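You operate a simulated robot arm through the tools that you are given. There is no shell and no other tool. Be economical: measure what you need, move in short steps, check, and stop when the job is done.

Carry out the task below with a simulated robot arm. There is one attempt and no reset: what you move stays moved.

Task
Boil the eggs hard, then rest the cream egg in well 1 of the egg rack.
Fine: switch off at the green lamp; lay the cover on the island.

It is judged by the outcome, as a careful person would: the job done as asked, and still so three seconds after it is handed in. It fails if anything else is knocked over, pushed out of place, dropped, spilled or broken. A push-on lid holds only when it is set on centred and level and pressed home; a screw cap is set on level and turned clockwise until tight.

Robot
A 6-joint arm with a two-finger parallel gripper, fixed in place. Base frame: the origin is at the foot of the arm, x ahead of it, y to its left, z up; the work surface is at about z = 0. Readings come in m, degrees, newtons and seconds.
With the tool pointing down near the work surface it reaches from about 0.14 to 0.58 m from the base axis. Its first joint turns from -66.0 to 66.0 degrees. Payload 2.1 kg.
Tool frame: the origin (TCP) lies between the finger pads and is the grasp point; the fingertips stand 0.03 m ahead of it; z points along the fingers, y is the line along which they close. Largest opening 0.094 m; finger width 0.028, thickness 0.01; the body of the gripper, 0.05 by 0.096 m, starts 0.055 m behind the TCP.
Orientation is that of the tool frame in the base frame, as a unit quaternion [x, y, z, w]. With the fingers straight down and closing along the base's y, the tool's x points along the base's -x, its y along +y and its z along -z.

Tools
- The arm moves only by the tool drive_tool. Its argument "moves" is a list of rows, each a list of 3 entries, a list of its own where there are three numbers: the shift along the tool's x, y, z in m, then the turn, a rotation vector about the tool's x, y, z in degrees, then the opening, from 0 (shut) to 1 (fully open). In form: [[[tx, ty, tz], [ax, ay, az], jaw], ...]. A call has 1 to 12 rows; each row is the pose to reach, as a shift and turn from the pose commanded when the call began, along the tool's axes at that moment. Rows are played at 5 a second. More than 0.05 m and 8.6 degrees between two rows, or a gripper value outside its range, and nothing of the call is played. A pose out of reach is approached as far as the arm can. The call stops where the force on the tool passes 70 N (or 10 N more than at its start, if that is more) or the arm is blocked; 0.2 s more then pass. Each finger travels about 0.072 m/s and halts on what it meets, pressing with about 24 N; the grip force reading is that of the motor and also rises with nothing between the fingers. The clock runs only during rows and for 0.2 s after the last one: add rows that repeat a pose to give the fingers time. The reply holds the time, the measured pose of the TCP, the force on the tool along the base axes, the opening and the grip force, in the units named above and with some noise, with the torque about the TCP (base axes, N m) and any sound that the robot's microphone picked up, and new pictures: "show" is both (left out), scene, wrist or none.
- Cameras (640 x 400 px; columns grow to the right, rows downward): "scene" is fixed at [0.0615, -0.375, 0.4845]; the picture's right is [0.71, -0.70, 0.00], its down [-0.40, -0.40, -0.83] and it looks along [0.58, 0.59, -0.56] (base axes); focal length 318 px, centre (320, 200). "wrist" rides on the gripper at [0.076, 0.014, -0.103] in the tool frame; the picture's right is [-0.18, 0.98, 0.00], its down [-0.75, -0.14, -0.64] and it looks along [-0.63, -0.12, 0.77] (tool axes); focal length 243 px, centre (320, 200). There is no depth. A picture from a camera that has moved, and an enlarged one, comes with that camera's place and axes in the base frame and with its lens.
- zoom(camera, box): a new picture of the part [left, top, right, bottom] of that camera's present view, enlarged. The clock stands still meanwhile.
- finish_job(): hands the job in; it is judged then, once.

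Work in short steps. Places have to be worked out from the pictures, the camera data and where the tool is seen: move nearer, look again, correct. Check each grasp and each placing, and mend what went wrong. You have 120 turns and 200 pictures in all, those below and enlarged ones among them. Open the gripper and draw the arm clear of the work before you hand the job in, unless the task says otherwise; then end with one line.

The tools are called after "Emit:" as a command line: name --argument value ..., lists and objects as JSON in quotes. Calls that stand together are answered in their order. drive_tool: Moves the arm, as the interface text tells. Its arguments: {"type":"object","properties":{"moves":{"type":"array","items":{"type":"array"}},"show":{"type":"string","enum":["both","scene","wrist","none"]}},"required":["moves"]} The other tools are called the same way: zoom (camera, box) takes an enlarged picture of a part of a camera's view; finish_job () hands the job in.

At the start:

```text
clock: 0.0
tool_pos: [0.3088, 0.0724, 0.3029]
orientation: [-0.001, 1.0, 0.0, 0.0]
ft_force: [0.7, 0.1, -0.2]
wrist_torque: [0.04, 0.01, -0.02]
gripper_width: 0.0939
finger_force: 0.1
```

scene: 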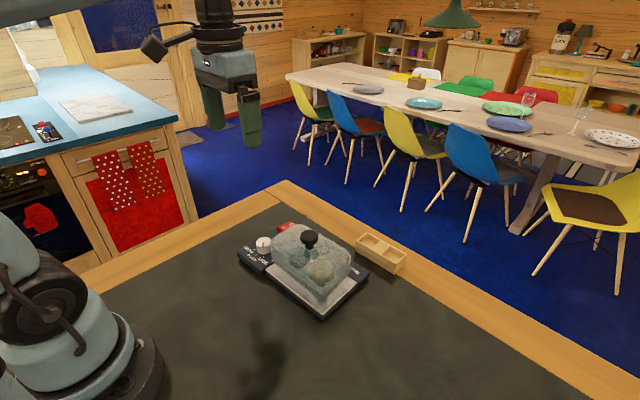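
wrist: 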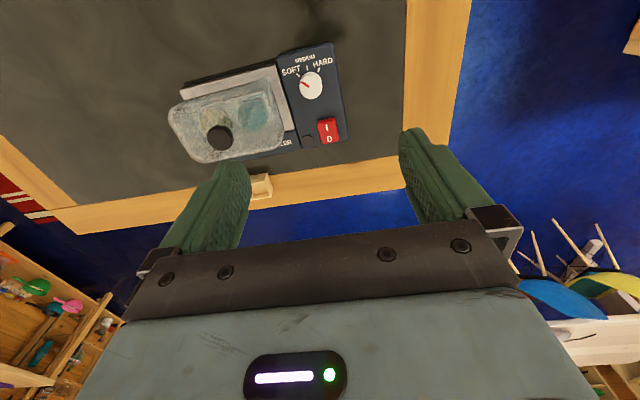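

I start with closer looks at the cooker and its surroundings.

Emit:
zoom --camera "scene" --box '[220, 200, 420, 325]'

Emit:
zoom --camera "wrist" --box '[150, 30, 390, 180]'

```text
3.20 times, centred on (320, 262) of scene
camera zoom: at [0.0615, -0.375, 0.4845], right [0.71, -0.7, 0.0], down [-0.4, -0.4, -0.83], along [0.58, 0.59, -0.56], focal length 1018 px, centre (320, 0)
```

zoom: 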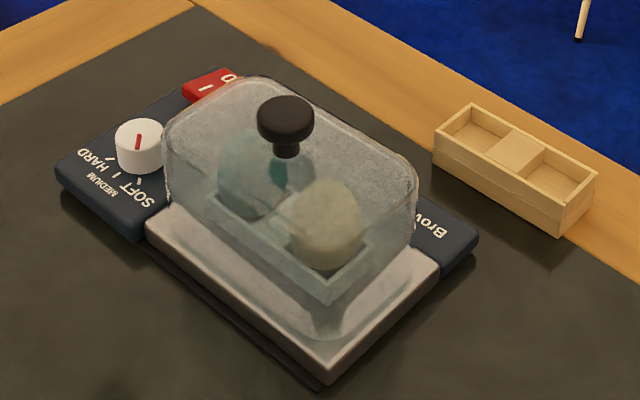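

```text
2.67 times, centred on (270, 105) of wrist
camera zoom: at [0.2328, 0.0857, 0.4054], right [0.18, 0.98, 0.0], down [0.75, -0.14, 0.64], along [0.63, -0.12, -0.77], focal length 647 px, centre (453, 453)
```

zoom: 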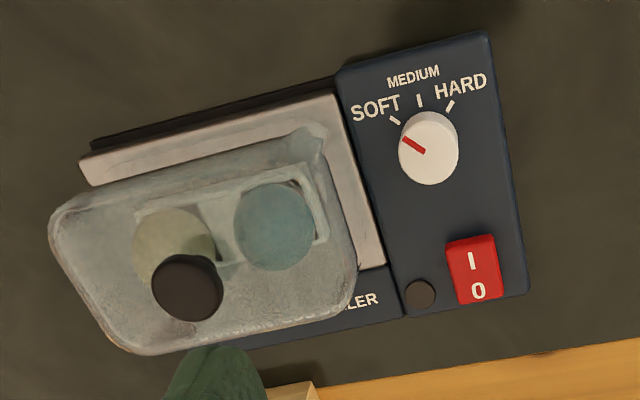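

The dial is at about (0.322, 0.055), the switch at about (0.395, 0.066), the cover's knob at about (0.345, -0.062, 0.118) and the rack at about (0.49, -0.115). I'll back off and go lower to see the dial closely.

Emit:
drive_tool --moves '[[[0.02, 0, 0.035], [0, 0, 0], 1], [[0.04, 0, 0.07], [0, 0, 0], 1], [[0.06, 0, 0.105], [0, 0, 0], 1], [[0.075, 0, 0.135], [0, 0, 0], 1]]' --show "wrist"

Emit:
zoom --camera "scene" --box '[340, 220, 420, 270]'

```text
clock: 1.0
tool_pos: [0.2326, 0.0701, 0.1691]
orientation: [-0.001, 1.0, 0.0, 0.0]
ft_force: [0.1, -0.2, -1.0]
wrist_torque: [-0.01, 0.02, 0.0]
gripper_width: 0.0939
finger_force: 0.3
camera wrist: at [0.1575, 0.0838, 0.2705], right [0.18, 0.98, 0.0], down [0.75, -0.14, 0.64], along [0.63, -0.12, -0.77], focal length 243 px, centre (320, 200)
```

wrist: 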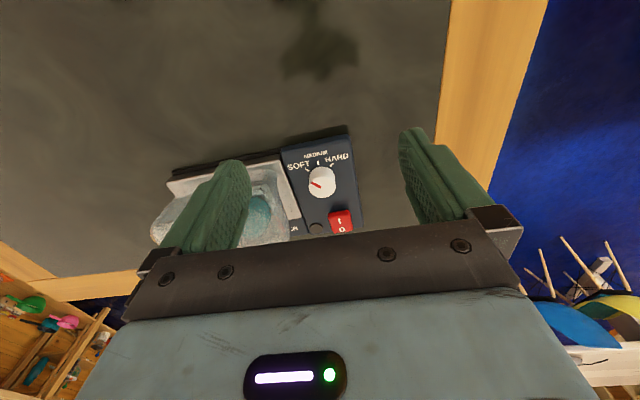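

```text
8.00 times, centred on (380, 245) of scene
camera zoom: at [0.0615, -0.375, 0.4845], right [0.71, -0.7, 0.0], down [-0.4, -0.4, -0.83], along [0.58, 0.59, -0.56], focal length 2545 px, centre (-160, -160)
```

zoom: 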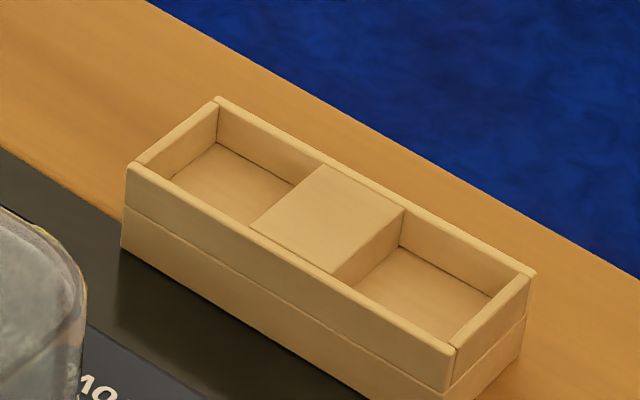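

The rack shows no numbers from this side, so I'll check it again later. Next I zoom on the dial.

Emit:
zoom --camera "wrist" --box '[256, 120, 384, 240]'

```text
3.33 times, centred on (320, 180) of wrist
camera zoom: at [0.1575, 0.0838, 0.2705], right [0.18, 0.98, 0.0], down [0.75, -0.14, 0.64], along [0.63, -0.12, -0.77], focal length 809 px, centre (320, 267)
```

zoom: 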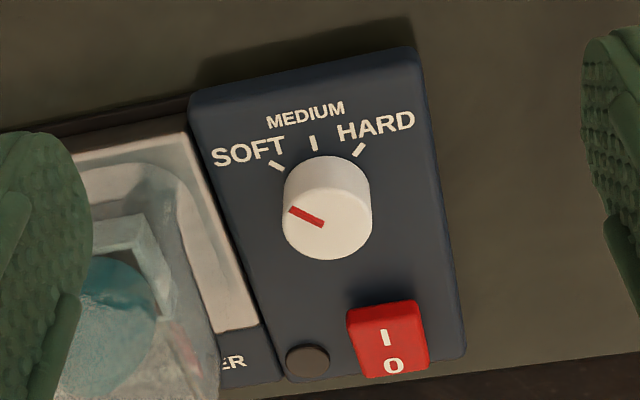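

The pointer stands at SOFT, and HARD is roughly 95° clockwise. I'll move over the dial, pre-turned by -45° with the jaw partly closed.

Emit:
drive_tool --moves '[[[-0.015, -0.003, 0], [0, 0, -8], 0.6], [[-0.03, -0.006, 0], [0, 0, -16], 0.6], [[-0.045, -0.009, 0], [0, 0, -24], 0.6], [[-0.06, -0.012, 0], [0, 0, -32], 0.6], [[-0.075, -0.015, 0], [0, 0, -40], 0.6], [[-0.0874, -0.015, 0.02], [0, 0, -47], 0.6], [[-0.0874, -0.015, 0.05], [0, 0, -47], 0.6]]'

```text
clock: 2.6
tool_pos: [0.3203, 0.0569, 0.1187]
orientation: [-0.4, 0.916, 0.0, -0.001]
ft_force: [-0.8, -0.4, 0.1]
wrist_torque: [0.01, 0.01, -0.01]
gripper_width: 0.0562
finger_force: 0.1
camera wrist: at [0.2582, 0.0105, 0.2198], right [-0.6, 0.8, 0.0], down [0.62, 0.46, 0.64], along [0.52, 0.38, -0.77], focal length 243 px, centre (320, 200)
```

scene: 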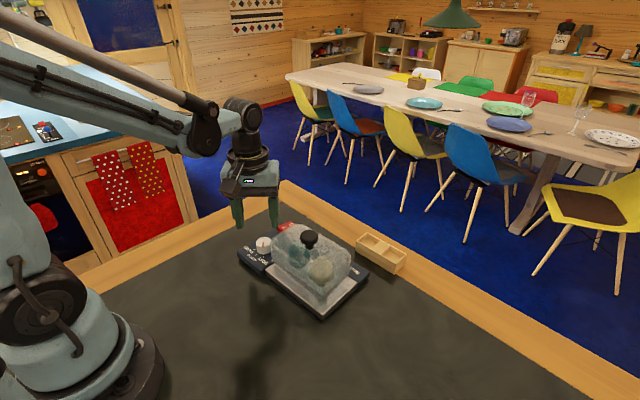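
wrist: 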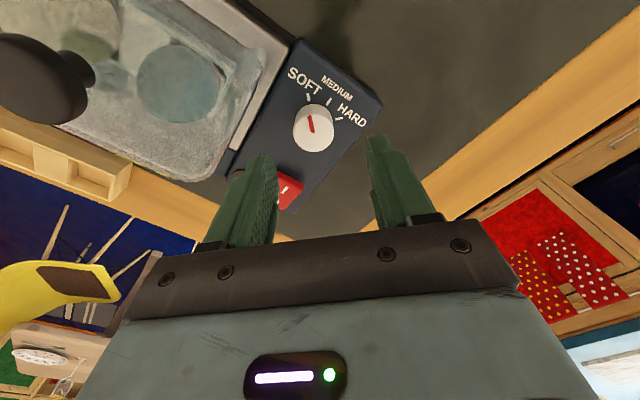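

The dial centre is about (0.3215, 0.053). I'll lower onto it with a small correction and watch the force.

Emit:
drive_tool --moves '[[[0.0015, -0.0028, 0.02], [0, 0, 0], 0.6], [[0.0015, -0.0028, 0.04], [0, 0, 0], 0.6], [[0.0015, -0.0028, 0.055], [0, 0, 0], 0.6]]'

Emit:
zoom --camera "scene" --box '[220, 190, 348, 270]'

```text
clock: 3.4
tool_pos: [0.324, 0.0529, 0.0611]
orientation: [-0.4, 0.917, 0.0, 0.0]
ft_force: [-1.2, 0.1, -0.8]
wrist_torque: [-0.01, -0.04, 0.0]
gripper_width: 0.0566
finger_force: 0.0
camera wrist: at [0.2607, 0.006, 0.1638], right [-0.59, 0.8, 0.0], down [0.62, 0.46, 0.64], along [0.52, 0.38, -0.77], focal length 243 px, centre (320, 200)
```

scene: 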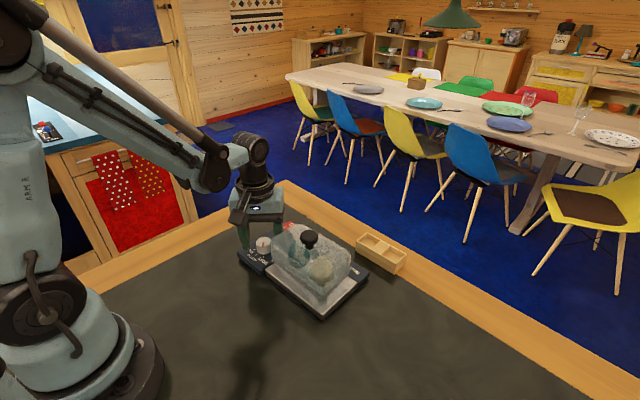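
wrist: 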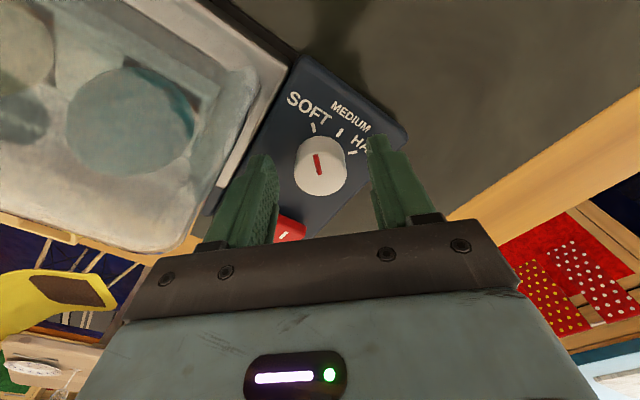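

```text
5.00 times, centred on (284, 230) of scene
camera zoom: at [0.0615, -0.375, 0.4845], right [0.71, -0.7, 0.0], down [-0.4, -0.4, -0.83], along [0.58, 0.59, -0.56], focal length 1591 px, centre (500, 50)
```

zoom: 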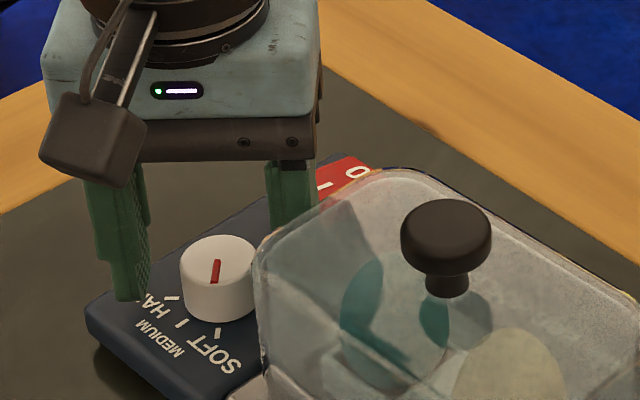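

Scene and wrist views agree that the dial is centred between the fingers to within a few mm. I shift 3 mm along tool x and close.

Emit:
drive_tool --moves '[[[0.003, 0, 0], [0, 0, 0], 0.6], [[0.003, 0, 0], [0, 0, 0], 0.35], [[0.003, 0, 0], [0, 0, 0], 0.3], [[0.003, 0, 0], [0, 0, 0], 0.3]]' --show "wrist"

```text
clock: 4.4
tool_pos: [0.321, 0.0506, 0.0628]
orientation: [-0.399, 0.917, 0.0, 0.0]
ft_force: [4.9, -6.3, -1.8]
wrist_torque: [-0.04, -0.15, -0.08]
gripper_width: 0.033
finger_force: 4.2
camera wrist: at [0.2582, 0.004, 0.1652], right [-0.59, 0.8, 0.0], down [0.62, 0.46, 0.64], along [0.52, 0.38, -0.77], focal length 243 px, centre (320, 200)
```

wrist: 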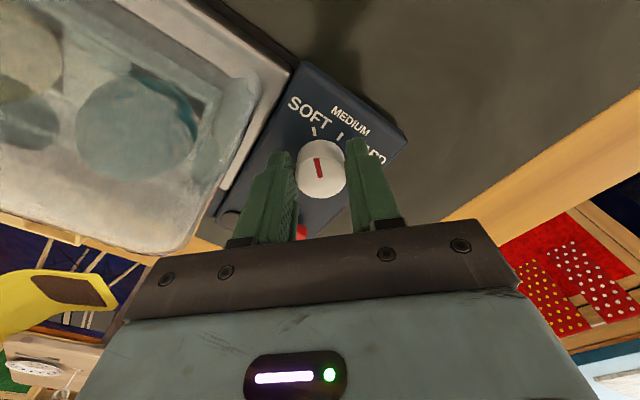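

The dial is gripped (33 mm). I'll turn clockwise in stages, starting with about 32°, while watching force.

Emit:
drive_tool --moves '[[[0, -0.001, 0], [0, 0, 0], 0.3], [[0, -0.001, 0], [0, 0, 8], 0.3], [[0, -0.001, 0], [0, 0, 16], 0.3], [[0, -0.001, 0], [0, 0, 24], 0.3], [[0, -0.001, 0], [0, 0, 32], 0.3]]' --show "wrist"

```text
clock: 5.6
tool_pos: [0.3219, 0.0522, 0.0617]
orientation: [-0.131, 0.991, 0.003, 0.001]
ft_force: [-4.4, 13.6, 13.4]
wrist_torque: [0.29, 0.21, 0.09]
gripper_width: 0.0309
finger_force: 23.9
camera wrist: at [0.2445, 0.046, 0.1648], right [-0.08, 1.0, 0.0], down [0.77, 0.06, 0.64], along [0.64, 0.05, -0.77], focal length 243 px, centre (320, 200)
```

wrist: 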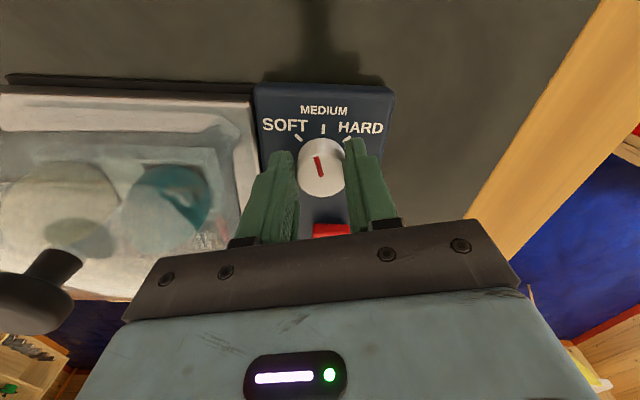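

The pointer follows, now just left of MEDIUM. I'll ease 1.5 mm sideways and continue 56°.

Emit:
drive_tool --moves '[[[0, 0.0015, 0], [0, 0, 8], 0.3], [[0, 0.0015, 0], [0, 0, 16], 0.3], [[0, 0.0015, 0], [0, 0, 24], 0.3], [[0, 0.0015, 0], [0, 0, 32], 0.3], [[0, 0.0015, 0], [0, 0, 40], 0.3], [[0, 0.0015, 0], [0, 0, 48], 0.3], [[0, 0.0015, 0], [0, 0, 56], 0.3]]' --show "wrist"

Emit:
zoom --camera "wrist" --box '[256, 100, 384, 220]'

```text
clock: 7.2
tool_pos: [0.3214, 0.052, 0.0622]
orientation: [0.351, 0.936, -0.001, 0.0]
ft_force: [-1.2, 3.0, 0.0]
wrist_torque: [0.05, -0.06, 0.0]
gripper_width: 0.0308
finger_force: 24.2
camera wrist: at [0.2721, 0.1127, 0.1655], right [0.78, 0.62, 0.0], down [0.47, -0.6, 0.64], along [0.4, -0.5, -0.77], focal length 243 px, centre (320, 200)
```

wrist: 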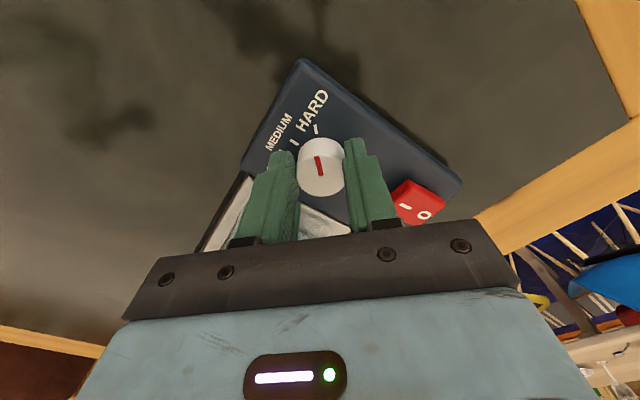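

```text
3.33 times, centred on (320, 160) of wrist
camera zoom: at [0.2721, 0.1127, 0.1655], right [0.78, 0.62, 0.0], down [0.47, -0.6, 0.64], along [0.4, -0.5, -0.77], focal length 809 px, centre (320, 333)
```

zoom: 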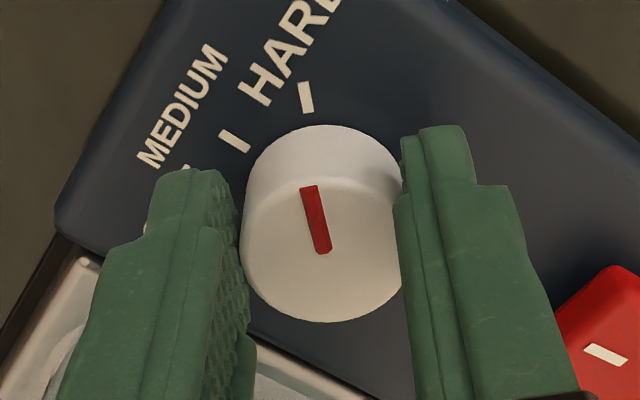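

The pointer is parallel to the HARD tick. I release, rise, and look.

Emit:
drive_tool --moves '[[[0, 0, 0], [0, 0, 0], 0.6], [[0, 0, 0], [0, 0, 0], 0.6], [[0, 0, -0.03], [0, 0, 0], 0.6], [[0, 0, -0.07], [0, 0, 8], 0.4], [[0, 0, -0.1], [0, 0, 16], 0.2], [[0, 0, -0.1], [0, 0, 24], 0.0], [[0, 0, -0.1], [0, 0, 32], 0.0], [[0, 0, -0.1], [0, 0, 40], 0.0], [[0, 0, -0.1], [0, 0, 48], 0.0]]' --show "wrist"

Emit:
zoom --camera "wrist" --box '[240, 80, 400, 230]'

Emit:
zoom --camera "scene" --box '[220, 190, 348, 270]'

```text
clock: 9.2
tool_pos: [0.3217, 0.0544, 0.1622]
orientation: [0.701, 0.713, 0.0, 0.0]
ft_force: [0.0, -0.3, 0.4]
wrist_torque: [-0.03, -0.04, 0.0]
gripper_width: 0.0
finger_force: 23.7
camera wrist: at [0.334, 0.1292, 0.2653], right [0.99, -0.17, 0.0], down [-0.13, -0.76, 0.64], along [-0.11, -0.63, -0.77], focal length 243 px, centre (320, 200)
```

wrist: 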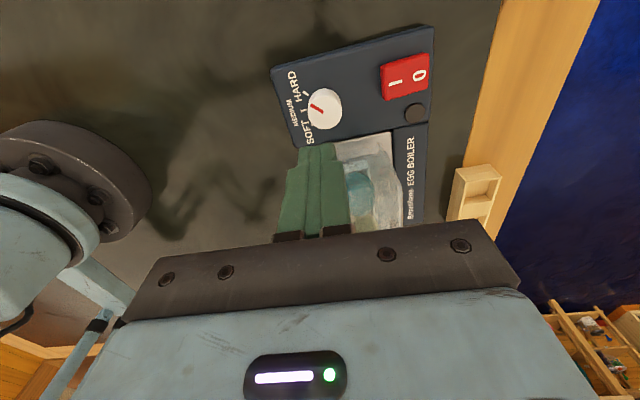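

```text
2.67 times, centred on (320, 155) of wrist
camera zoom: at [0.334, 0.1292, 0.2653], right [0.99, -0.17, 0.0], down [-0.13, -0.76, 0.64], along [-0.11, -0.63, -0.77], focal length 647 px, centre (320, 320)
```

zoom: 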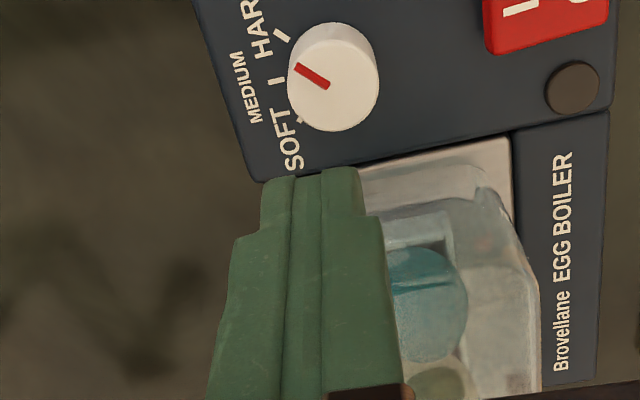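

```text
5.00 times, centred on (284, 230) of scene
camera zoom: at [0.0615, -0.375, 0.4845], right [0.71, -0.7, 0.0], down [-0.4, -0.4, -0.83], along [0.58, 0.59, -0.56], focal length 1591 px, centre (500, 50)
```

zoom: 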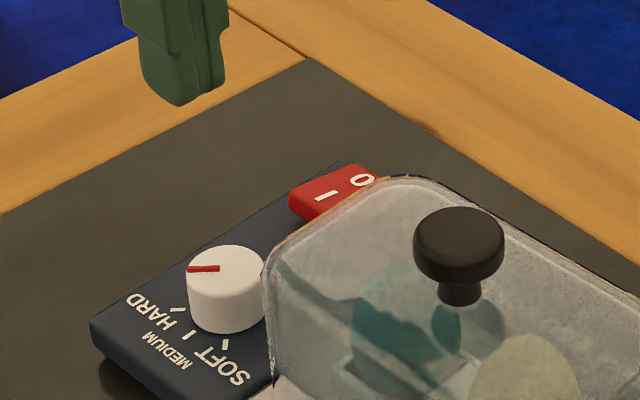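

The pointer is at HARD. The switch's "I" end is at about (0.384, 0.064), so I'll move above it with the fingers closed.

Emit:
drive_tool --moves '[[[0.005, 0.03, 0], [0, 0, 0], 0], [[0.009, 0.06, 0.02], [0, 0, 0], 0], [[0.009, 0.06, 0.05], [0, 0, 0], 0], [[0.009, 0.06, 0.072], [0, 0, 0], 0]]'

Emit:
zoom --camera "scene" --box '[220, 170, 348, 250]'

```text
clock: 10.2
tool_pos: [0.3833, 0.063, 0.0927]
orientation: [0.7, 0.714, 0.0, 0.0]
ft_force: [0.5, -0.5, 0.0]
wrist_torque: [-0.01, -0.03, -0.02]
gripper_width: 0.0002
finger_force: 23.9
camera wrist: at [0.3959, 0.1388, 0.1949], right [0.99, -0.17, 0.0], down [-0.13, -0.76, 0.64], along [-0.11, -0.63, -0.77], focal length 243 px, centre (320, 200)
```

scene: 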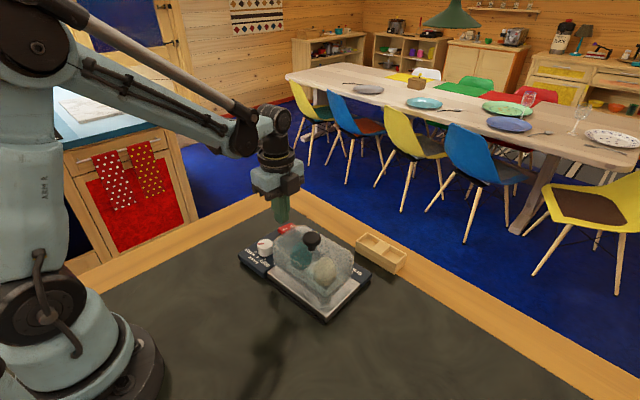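
wrist: 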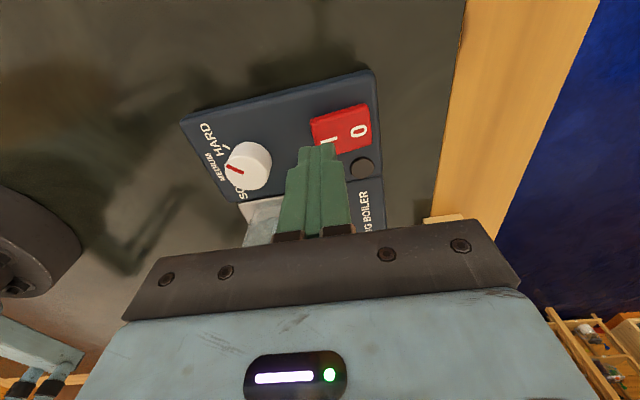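

```text
5.00 times, centred on (284, 210) of scene
camera zoom: at [0.0615, -0.375, 0.4845], right [0.71, -0.7, 0.0], down [-0.4, -0.4, -0.83], along [0.58, 0.59, -0.56], focal length 1591 px, centre (500, 150)
```

zoom: 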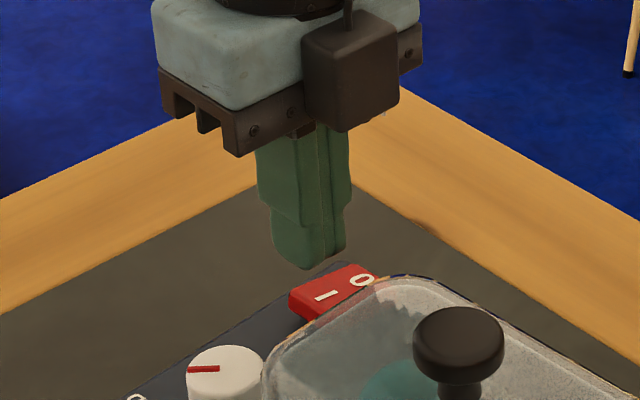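

The fingertips are above the "I" end. I press down gently in steps.

Emit:
drive_tool --moves '[[[0, 0, 0.01], [0, 0, 0], 0], [[0, 0, 0.016], [0, 0, 0], 0], [[0, 0, 0.02], [0, 0, 0], 0], [[0, 0, 0.023], [0, 0, 0], 0]]' --show "none"

Emit:
zoom --camera "scene" --box '[220, 170, 348, 250]'

```text
clock: 11.2
tool_pos: [0.3817, 0.0623, 0.0685]
orientation: [0.7, 0.714, 0.001, -0.001]
ft_force: [-1.7, 0.5, 3.8]
wrist_torque: [-0.01, 0.09, -0.03]
gripper_width: 0.0
finger_force: 24.0
```

```text
5.00 times, centred on (284, 210) of scene
camera zoom: at [0.0614, -0.375, 0.4845], right [0.71, -0.7, 0.0], down [-0.4, -0.4, -0.83], along [0.58, 0.59, -0.56], focal length 1591 px, centre (500, 150)
```

zoom: 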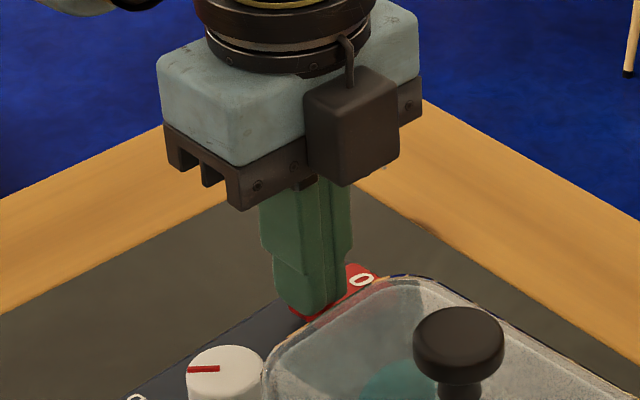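

Contact has begun (about 4 N), so I press further.

Emit:
drive_tool --moves '[[[0, 0, 0.002], [0, 0, 0], 0], [[0, 0, 0.004], [0, 0, 0], 0], [[0, 0, 0.006], [0, 0, 0], 0]]' --show "wrist"

```text
clock: 12.0
tool_pos: [0.3808, 0.0629, 0.0628]
orientation: [0.701, 0.714, 0.0, -0.002]
ft_force: [-12.9, -0.7, 38.8]
wrist_torque: [0.13, 0.03, 0.09]
gripper_width: 0.0
finger_force: 24.7
camera wrist: at [0.3932, 0.1383, 0.1654], right [0.99, -0.17, 0.0], down [-0.13, -0.76, 0.64], along [-0.11, -0.63, -0.77], focal length 243 px, centre (320, 200)
```

wrist: 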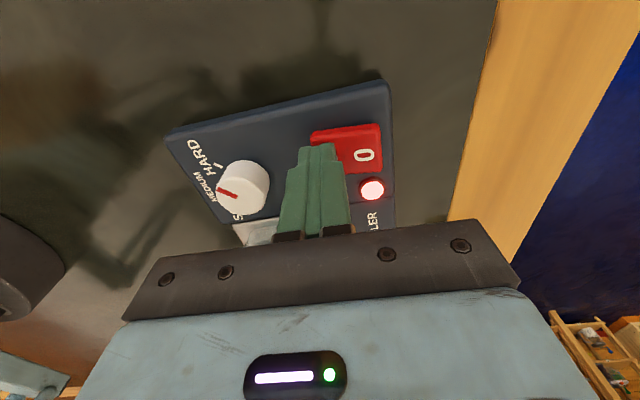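

The lamp is lit red, so the boiler is on. I rise and hover near the "0" end with the lamp in view.

Emit:
drive_tool --moves '[[[0, 0, -0.01], [0, 0, 0], 0], [[0, 0, -0.03], [0, 0, 0], 0], [[0.004, 0.03, -0.03], [0, 0, 0], 0], [[0.004, 0.032, -0.02], [0, 0, 0], 0], [[0.004, 0.032, -0.02], [0, 0, 0], 0]]' --show "wrist"

Emit:
zoom --camera "scene" --box '[220, 170, 348, 250]'

```text
clock: 13.2
tool_pos: [0.4121, 0.0666, 0.0836]
orientation: [0.7, 0.714, 0.0, 0.0]
ft_force: [0.9, 0.3, 0.3]
wrist_torque: [0.03, 0.0, -0.01]
gripper_width: 0.0
finger_force: 24.2
camera wrist: at [0.4252, 0.1426, 0.1859], right [0.99, -0.17, 0.0], down [-0.13, -0.76, 0.64], along [-0.11, -0.63, -0.77], focal length 243 px, centre (320, 200)
```

wrist: 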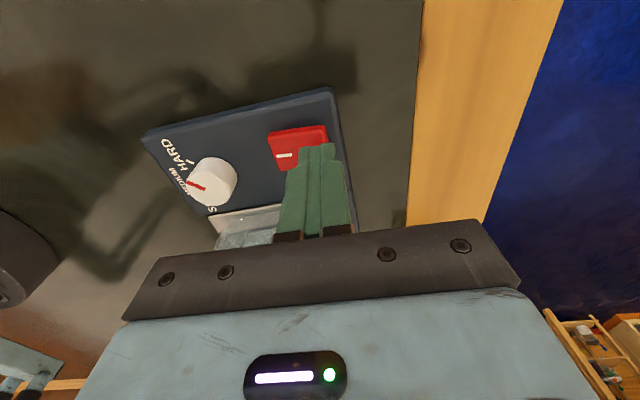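

```text
5.00 times, centred on (284, 210) of scene
camera zoom: at [0.0615, -0.375, 0.4845], right [0.71, -0.7, 0.0], down [-0.4, -0.4, -0.83], along [0.58, 0.59, -0.56], focal length 1591 px, centre (500, 150)
```

zoom: 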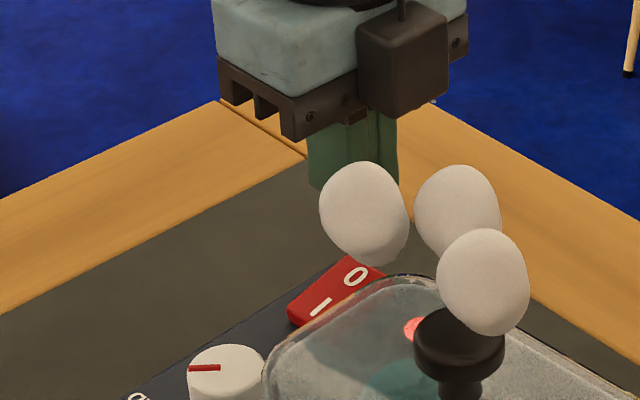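

The fingers hide the lamp from the wrist camera here, so I step back to a spot where it is visible and wait.

Emit:
drive_tool --moves '[[[0, -0.015, -0.02], [0, 0, 0], 0], [[0, -0.03, -0.02], [0, 0, 0], 0], [[0, -0.03, -0.02], [0, 0, 0], 0], [[0, -0.03, -0.02], [0, 0, 0], 0], [[0, -0.03, -0.02], [0, 0, 0], 0], [[0, -0.03, -0.02], [0, 0, 0], 0]]' --show "wrist"

```text
clock: 14.6
tool_pos: [0.3819, 0.0662, 0.103]
orientation: [0.701, 0.713, 0.0, 0.0]
ft_force: [0.6, -0.1, 0.0]
wrist_torque: [0.02, 0.02, -0.02]
gripper_width: 0.0
finger_force: 23.9
camera wrist: at [0.395, 0.1427, 0.2054], right [0.99, -0.17, 0.0], down [-0.13, -0.76, 0.64], along [-0.11, -0.63, -0.77], focal length 243 px, centre (320, 200)
```

wrist: 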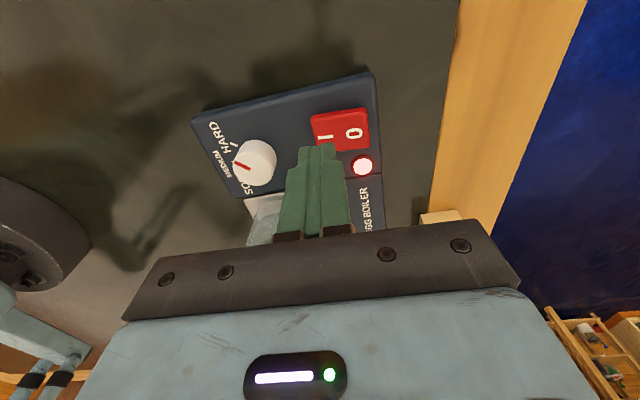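

The lamp is still red, so I wait.

Emit:
drive_tool --moves '[[[0, 0, 0], [0, 0, 0], 0], [[0, 0, 0], [0, 0, 0], 0], [[0, 0, 0], [0, 0, 0], 0], [[0, 0, 0], [0, 0, 0], 0], [[0, 0, 0], [0, 0, 0], 0], [[0, 0, 0], [0, 0, 0], 0], [[0, 0, 0], [0, 0, 0], 0], [[0, 0, 0], [0, 0, 0], 0], [[0, 0, 0], [0, 0, 0], 0], [[0, 0, 0], [0, 0, 0], 0]]' --show "wrist"

```text
clock: 16.8
tool_pos: [0.3826, 0.0668, 0.1028]
orientation: [0.7, 0.714, 0.0, -0.001]
ft_force: [-0.7, -0.2, -0.7]
wrist_torque: [0.0, 0.0, 0.02]
gripper_width: 0.0
finger_force: 23.8
camera wrist: at [0.395, 0.1427, 0.2054], right [0.99, -0.17, 0.0], down [-0.13, -0.76, 0.64], along [-0.11, -0.63, -0.77], focal length 243 px, centre (320, 200)
```

wrist: 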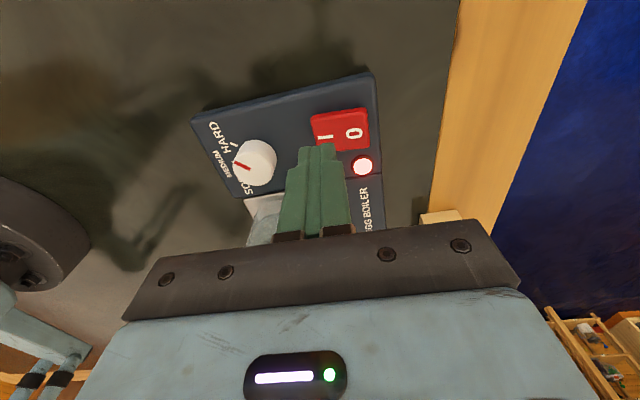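

Still red. I keep waiting.

Emit:
drive_tool --moves '[[[0, 0, 0], [0, 0, 0], 0], [[0, 0, 0], [0, 0, 0], 0], [[0, 0, 0], [0, 0, 0], 0], [[0, 0, 0], [0, 0, 0], 0], [[0, 0, 0], [0, 0, 0], 0], [[0, 0, 0], [0, 0, 0], 0], [[0, 0, 0], [0, 0, 0], 0], [[0, 0, 0], [0, 0, 0], 0], [[0, 0, 0], [0, 0, 0], 0], [[0, 0, 0], [0, 0, 0], 0], [[0, 0, 0], [0, 0, 0], 0]]' --show "wrist"

```text
clock: 19.2
tool_pos: [0.3829, 0.0667, 0.1041]
orientation: [0.701, 0.713, 0.0, 0.0]
ft_force: [-0.5, -0.9, -0.1]
wrist_torque: [-0.01, 0.0, -0.01]
gripper_width: 0.0
finger_force: 23.7
camera wrist: at [0.395, 0.1427, 0.2054], right [0.99, -0.17, 0.0], down [-0.13, -0.76, 0.64], along [-0.11, -0.63, -0.77], focal length 243 px, centre (320, 200)
```

wrist: 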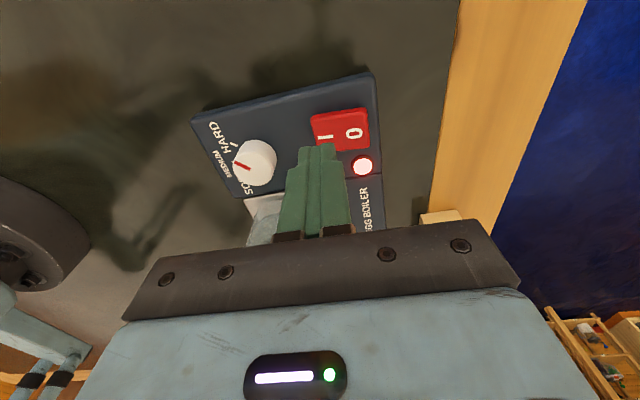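

Still red; another wait.

Emit:
drive_tool --moves '[[[0, 0, 0], [0, 0, 0], 0], [[0, 0, 0], [0, 0, 0], 0], [[0, 0, 0], [0, 0, 0], 0], [[0, 0, 0], [0, 0, 0], 0], [[0, 0, 0], [0, 0, 0], 0], [[0, 0, 0], [0, 0, 0], 0], [[0, 0, 0], [0, 0, 0], 0], [[0, 0, 0], [0, 0, 0], 0], [[0, 0, 0], [0, 0, 0], 0], [[0, 0, 0], [0, 0, 0], 0], [[0, 0, 0], [0, 0, 0], 0]]' --show "wrist"

```text
clock: 21.6
tool_pos: [0.3817, 0.067, 0.1029]
orientation: [0.7, 0.714, -0.001, -0.001]
ft_force: [0.2, 0.8, -0.1]
wrist_torque: [-0.01, 0.0, 0.03]
gripper_width: 0.0
finger_force: 23.7
camera wrist: at [0.395, 0.1427, 0.2054], right [0.99, -0.17, 0.0], down [-0.13, -0.76, 0.64], along [-0.11, -0.63, -0.77], focal length 243 px, centre (320, 200)
```

wrist: 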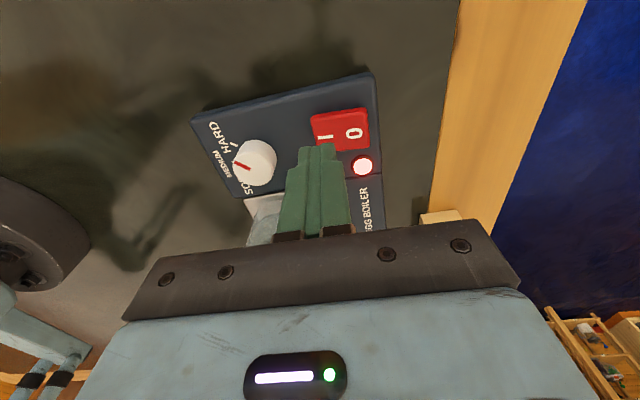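

Still red; another wait.

Emit:
drive_tool --moves '[[[0, 0, 0], [0, 0, 0], 0], [[0, 0, 0], [0, 0, 0], 0], [[0, 0, 0], [0, 0, 0], 0], [[0, 0, 0], [0, 0, 0], 0], [[0, 0, 0], [0, 0, 0], 0], [[0, 0, 0], [0, 0, 0], 0], [[0, 0, 0], [0, 0, 0], 0], [[0, 0, 0], [0, 0, 0], 0], [[0, 0, 0], [0, 0, 0], 0], [[0, 0, 0], [0, 0, 0], 0], [[0, 0, 0], [0, 0, 0], 0]]' --show "wrist"

```text
clock: 24.0
tool_pos: [0.3815, 0.066, 0.1036]
orientation: [0.701, 0.713, 0.001, 0.0]
ft_force: [-1.0, -0.3, 0.3]
wrist_torque: [0.01, -0.03, 0.0]
gripper_width: 0.0001
finger_force: 24.2
camera wrist: at [0.395, 0.1427, 0.2054], right [0.99, -0.17, 0.0], down [-0.13, -0.76, 0.64], along [-0.11, -0.63, -0.77], focal length 243 px, centre (320, 200)
```

wrist: 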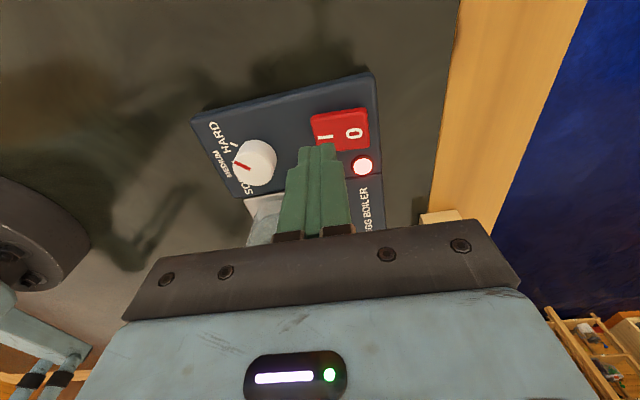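

Still red; another wait.

Emit:
drive_tool --moves '[[[0, 0, 0], [0, 0, 0], 0], [[0, 0, 0], [0, 0, 0], 0], [[0, 0, 0], [0, 0, 0], 0], [[0, 0, 0], [0, 0, 0], 0], [[0, 0, 0], [0, 0, 0], 0], [[0, 0, 0], [0, 0, 0], 0], [[0, 0, 0], [0, 0, 0], 0], [[0, 0, 0], [0, 0, 0], 0], [[0, 0, 0], [0, 0, 0], 0], [[0, 0, 0], [0, 0, 0], 0], [[0, 0, 0], [0, 0, 0], 0], [[0, 0, 0], [0, 0, 0], 0]]' --show "wrist"

```text
clock: 26.6
tool_pos: [0.3812, 0.0672, 0.1038]
orientation: [0.7, 0.714, 0.001, 0.0]
ft_force: [-0.5, 0.2, 0.2]
wrist_torque: [-0.01, 0.0, -0.01]
gripper_width: 0.0001
finger_force: 24.1
camera wrist: at [0.395, 0.1427, 0.2054], right [0.99, -0.17, 0.0], down [-0.13, -0.76, 0.64], along [-0.11, -0.63, -0.77], focal length 243 px, centre (320, 200)
```

wrist: 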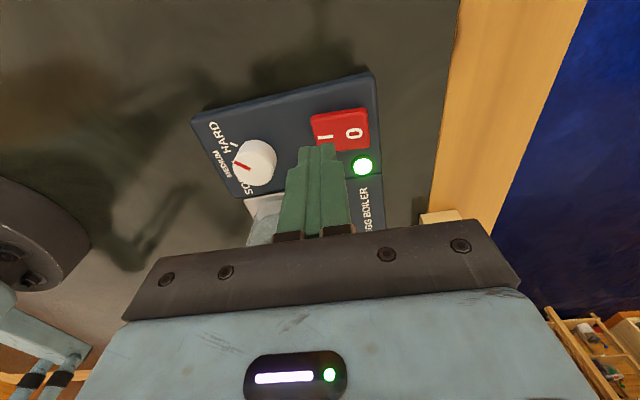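

The lamp is green, so I move over "0" and press.

Emit:
drive_tool --moves '[[[0, 0.03, 0], [0, 0, 0], 0], [[0, 0.0315, 0.02], [0, 0, 0], 0], [[0, 0.0315, 0.03], [0, 0, 0], 0], [[0, 0.0315, 0.036], [0, 0, 0], 0], [[0, 0.0315, 0.039], [0, 0, 0], 0], [[0, 0.0315, 0.041], [0, 0, 0], 0]]' --show "wrist"

```text
clock: 28.0
tool_pos: [0.4149, 0.067, 0.0627]
orientation: [0.7, 0.714, 0.003, 0.001]
ft_force: [9.7, 2.4, 37.0]
wrist_torque: [-0.1, 0.05, 0.03]
gripper_width: 0.0002
finger_force: 23.7
camera wrist: at [0.4277, 0.1425, 0.1658], right [0.99, -0.17, 0.0], down [-0.13, -0.76, 0.64], along [-0.1, -0.63, -0.77], focal length 243 px, centre (320, 200)
```

wrist: 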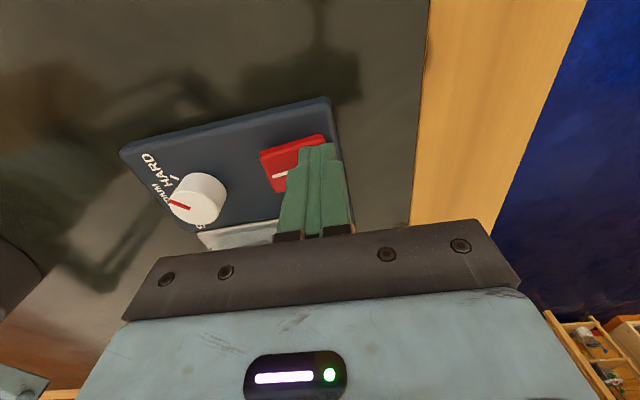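

The press reached about 37 N. I rise, step back and check the lamp and rocker.

Emit:
drive_tool --moves '[[[0, 0, -0.015], [0, 0, 0], 0], [[0, 0, -0.04], [0, 0, 0], 0], [[0, -0.03, -0.06], [0, 0, 0], 0], [[0, -0.045, -0.1], [0, 0, 0], 0]]' --show "wrist"

Emit:
zoom --camera "scene" --box '[220, 190, 380, 290]'

```text
clock: 29.0
tool_pos: [0.3675, 0.068, 0.1613]
orientation: [0.701, 0.713, 0.0, 0.0]
ft_force: [0.2, 1.1, -0.4]
wrist_torque: [0.02, -0.01, -0.04]
gripper_width: 0.0
finger_force: 23.7
camera wrist: at [0.3798, 0.1439, 0.2641], right [0.99, -0.17, 0.0], down [-0.13, -0.76, 0.64], along [-0.11, -0.63, -0.77], focal length 243 px, centre (320, 200)
```

wrist: 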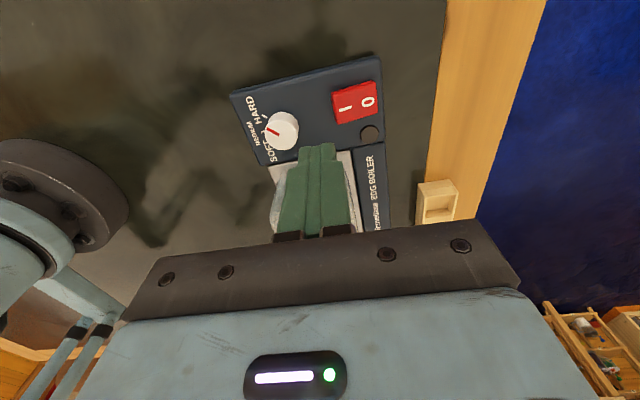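

```text
4.00 times, centred on (300, 240) of scene
camera zoom: at [0.0615, -0.375, 0.4845], right [0.71, -0.7, 0.0], down [-0.4, -0.4, -0.83], along [0.58, 0.59, -0.56], focal length 1273 px, centre (400, 40)
```

zoom: 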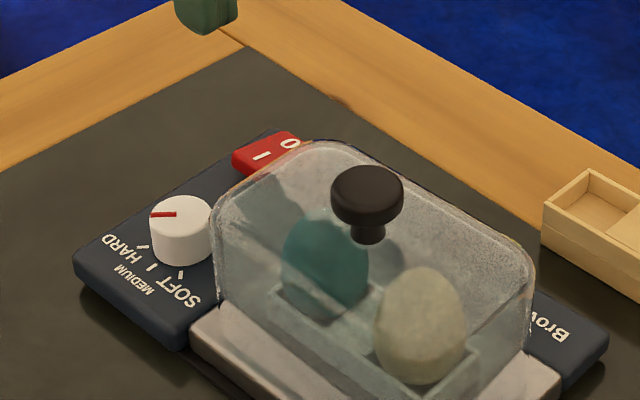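

The lamp is dark and the rocker is on 0. Next I open the jaw and go above the cover's knob, at about (0.345, -0.062).

Emit:
drive_tool --moves '[[[0, 0, -0.03], [0, 0, 0], 0.3], [[-0.04, -0.006, -0.04], [0, 0, 0], 0.6], [[-0.08, -0.012, -0.04], [0, 0, 0], 0.8], [[-0.12, -0.02, -0.04], [0, 0, 0], 0.8], [[-0.128, -0.0225, -0.03], [0, 0, 0], 0.8], [[-0.128, -0.0225, -0.02], [0, 0, 0], 0.8]]'

Emit:
zoom --camera "scene" --box '[240, 190, 400, 290]'

```text
clock: 30.4
tool_pos: [0.3483, -0.0602, 0.182]
orientation: [0.7, 0.714, 0.0, 0.0]
ft_force: [0.1, -0.1, 0.2]
wrist_torque: [0.01, 0.01, -0.03]
gripper_width: 0.0748
finger_force: 0.1
camera wrist: at [0.3613, 0.0166, 0.2847], right [0.99, -0.17, 0.0], down [-0.13, -0.76, 0.64], along [-0.11, -0.63, -0.77], focal length 243 px, centre (320, 200)
```

scene: 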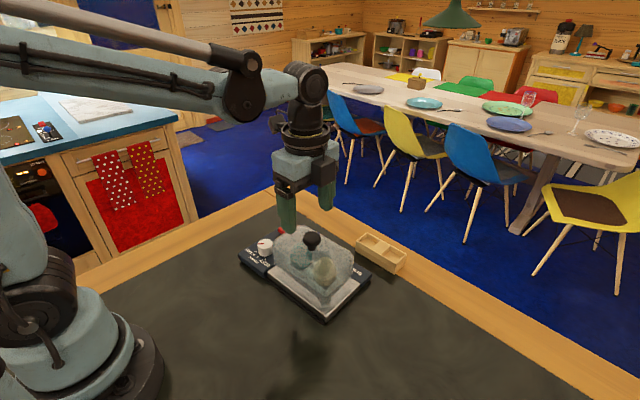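
wrist: 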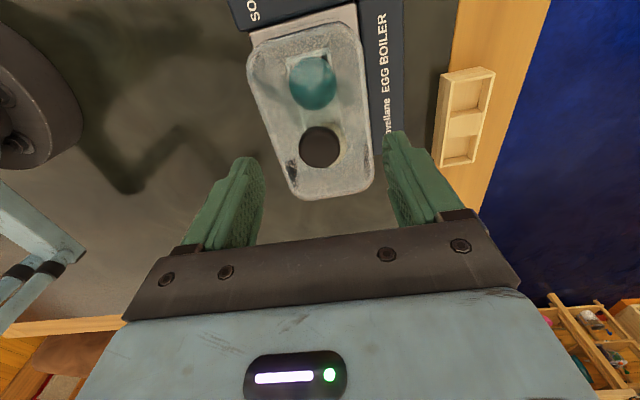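

```text
4.00 times, centred on (320, 240) of scene
camera zoom: at [0.0614, -0.375, 0.4845], right [0.71, -0.7, 0.0], down [-0.4, -0.4, -0.83], along [0.58, 0.59, -0.56], focal length 1273 px, centre (320, 40)
```

zoom: 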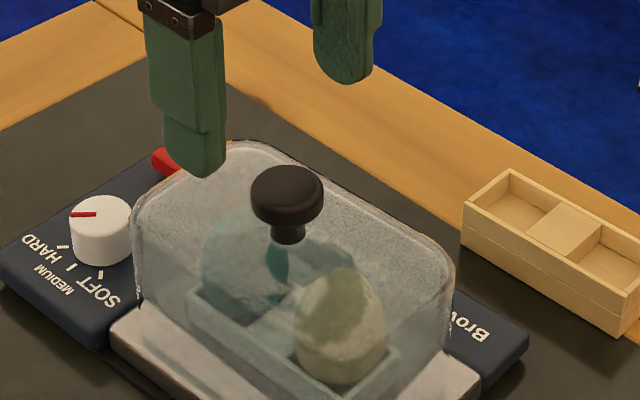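

The knob is around (0.347, -0.066), with the lid top at z≈0.087. I lower to grip it with the tips at z≈0.092.

Emit:
drive_tool --moves '[[[-0.005, -0.001, 0.025], [0, 0, 0], 0.8], [[-0.005, -0.001, 0.045], [0, 0, 0], 0.8], [[-0.005, -0.001, 0.059], [0, 0, 0], 0.8]]' --show "wrist"

Emit:
zoom --camera "scene" --box '[240, 190, 400, 290]'

```text
clock: 31.3
tool_pos: [0.3483, -0.0655, 0.1258]
orientation: [0.7, 0.714, -0.001, -0.002]
ft_force: [-2.1, 1.1, 16.5]
wrist_torque: [0.0, -0.41, -0.02]
gripper_width: 0.0753
finger_force: 0.0
stopped in row 3: the force on the tool passed its limit at 78 N (the readings are from after the stop); the commanded pose is now the measured one
camera wrist: at [0.3613, 0.01, 0.2285], right [0.99, -0.17, 0.0], down [-0.13, -0.76, 0.64], along [-0.11, -0.63, -0.77], focal length 243 px, centre (320, 200)
```

wrist: 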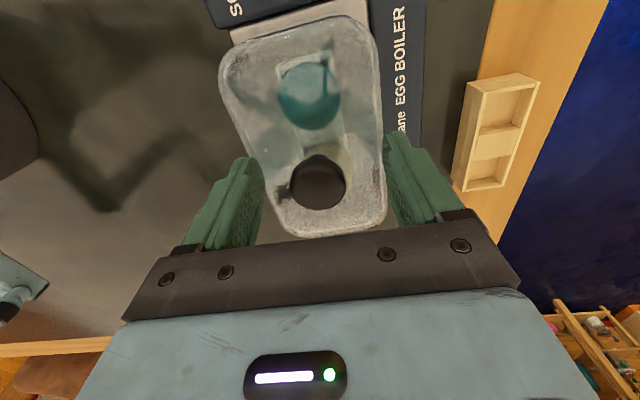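

```text
4.00 times, centred on (320, 240) of scene
camera zoom: at [0.0614, -0.375, 0.4845], right [0.71, -0.7, 0.0], down [-0.4, -0.4, -0.83], along [0.58, 0.59, -0.56], focal length 1273 px, centre (320, 40)
```

zoom: 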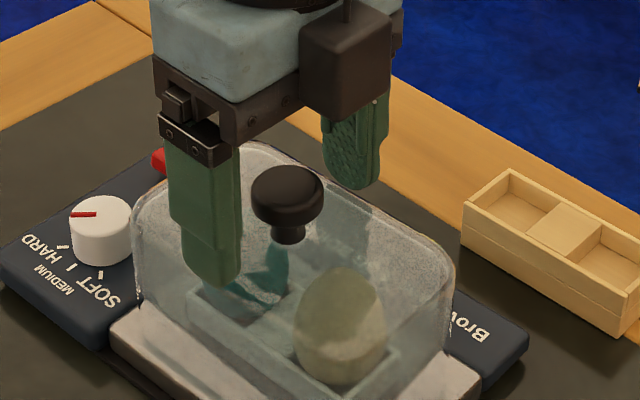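

The fingertips touched the lid's top (tips at z≈0.095) and nothing shifted. I raise 4 mm, shift 3 mm toward the knob and close.

Emit:
drive_tool --moves '[[[0, 0, -0.004], [0, 0, 0], 0.8], [[-0.003, 0, -0.004], [0, 0, 0], 0.5], [[-0.003, 0, -0.004], [0, 0, 0], 0.3], [[-0.003, 0, -0.004], [0, 0, 0], 0.25], [[-0.003, 0, -0.004], [0, 0, 0], 0.25]]' --show "wrist"

Emit:
zoom --camera "scene" --box '[240, 190, 400, 290]'

```text
clock: 32.5
tool_pos: [0.3486, -0.0698, 0.1297]
orientation: [0.7, 0.714, -0.001, -0.001]
ft_force: [0.2, 0.0, 0.1]
wrist_torque: [0.01, 0.02, 0.05]
gripper_width: 0.0302
finger_force: 24.2
camera wrist: at [0.3617, 0.007, 0.232], right [0.99, -0.17, 0.0], down [-0.13, -0.76, 0.64], along [-0.11, -0.63, -0.77], focal length 243 px, centre (320, 200)
```

wrist: 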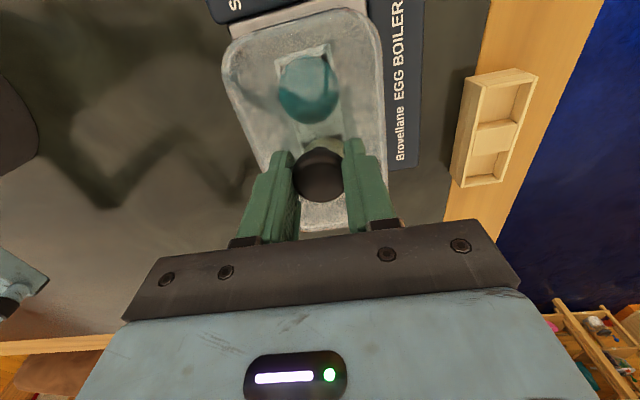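

```text
4.00 times, centred on (320, 240) of scene
camera zoom: at [0.0615, -0.375, 0.4845], right [0.71, -0.7, 0.0], down [-0.4, -0.4, -0.83], along [0.58, 0.59, -0.56], focal length 1273 px, centre (320, 40)
```

zoom: 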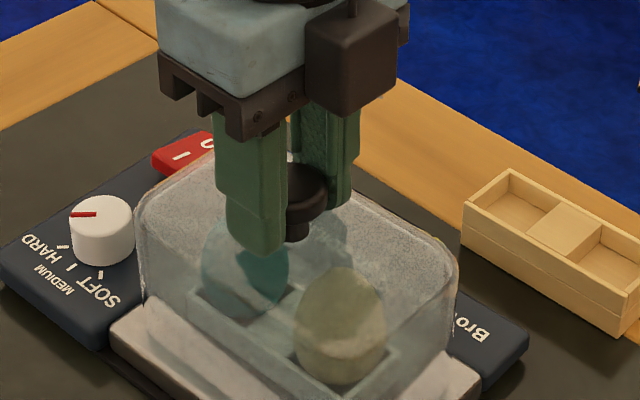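

The knob is held at 30 mm. I lift straight up, slowly.

Emit:
drive_tool --moves '[[[0, 0, -0.008], [0, 0, 0], 0.25], [[0, 0, -0.016], [0, 0, 0], 0.25], [[0, 0, -0.03], [0, 0, 0], 0.25], [[0, 0, -0.045], [0, 0, 0], 0.25], [[0, 0, -0.06], [0, 0, 0], 0.25], [[0, 0, -0.08], [0, 0, 0], 0.25], [[0, 0, -0.1], [0, 0, 0], 0.25]]'

```text
clock: 34.1
tool_pos: [0.3479, -0.0699, 0.2312]
orientation: [0.7, 0.714, 0.0, -0.002]
ft_force: [0.4, -0.3, -1.6]
wrist_torque: [0.01, -0.02, 0.02]
gripper_width: 0.03
finger_force: 24.0
camera wrist: at [0.3614, 0.0061, 0.3335], right [0.99, -0.17, 0.0], down [-0.13, -0.76, 0.64], along [-0.11, -0.63, -0.77], focal length 243 px, centre (320, 200)
```

scene: 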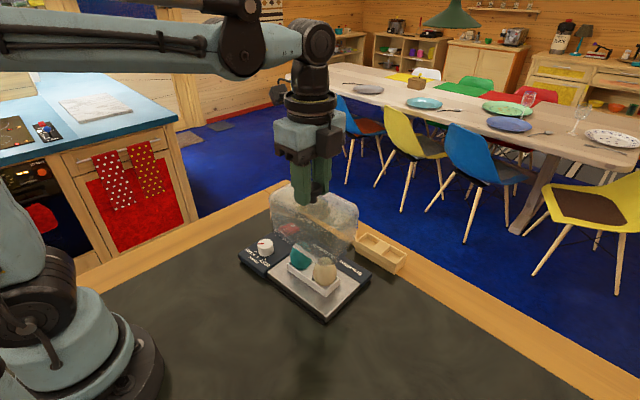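
wrist: 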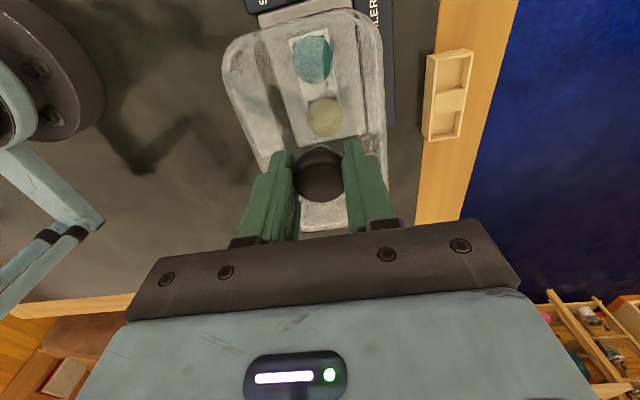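

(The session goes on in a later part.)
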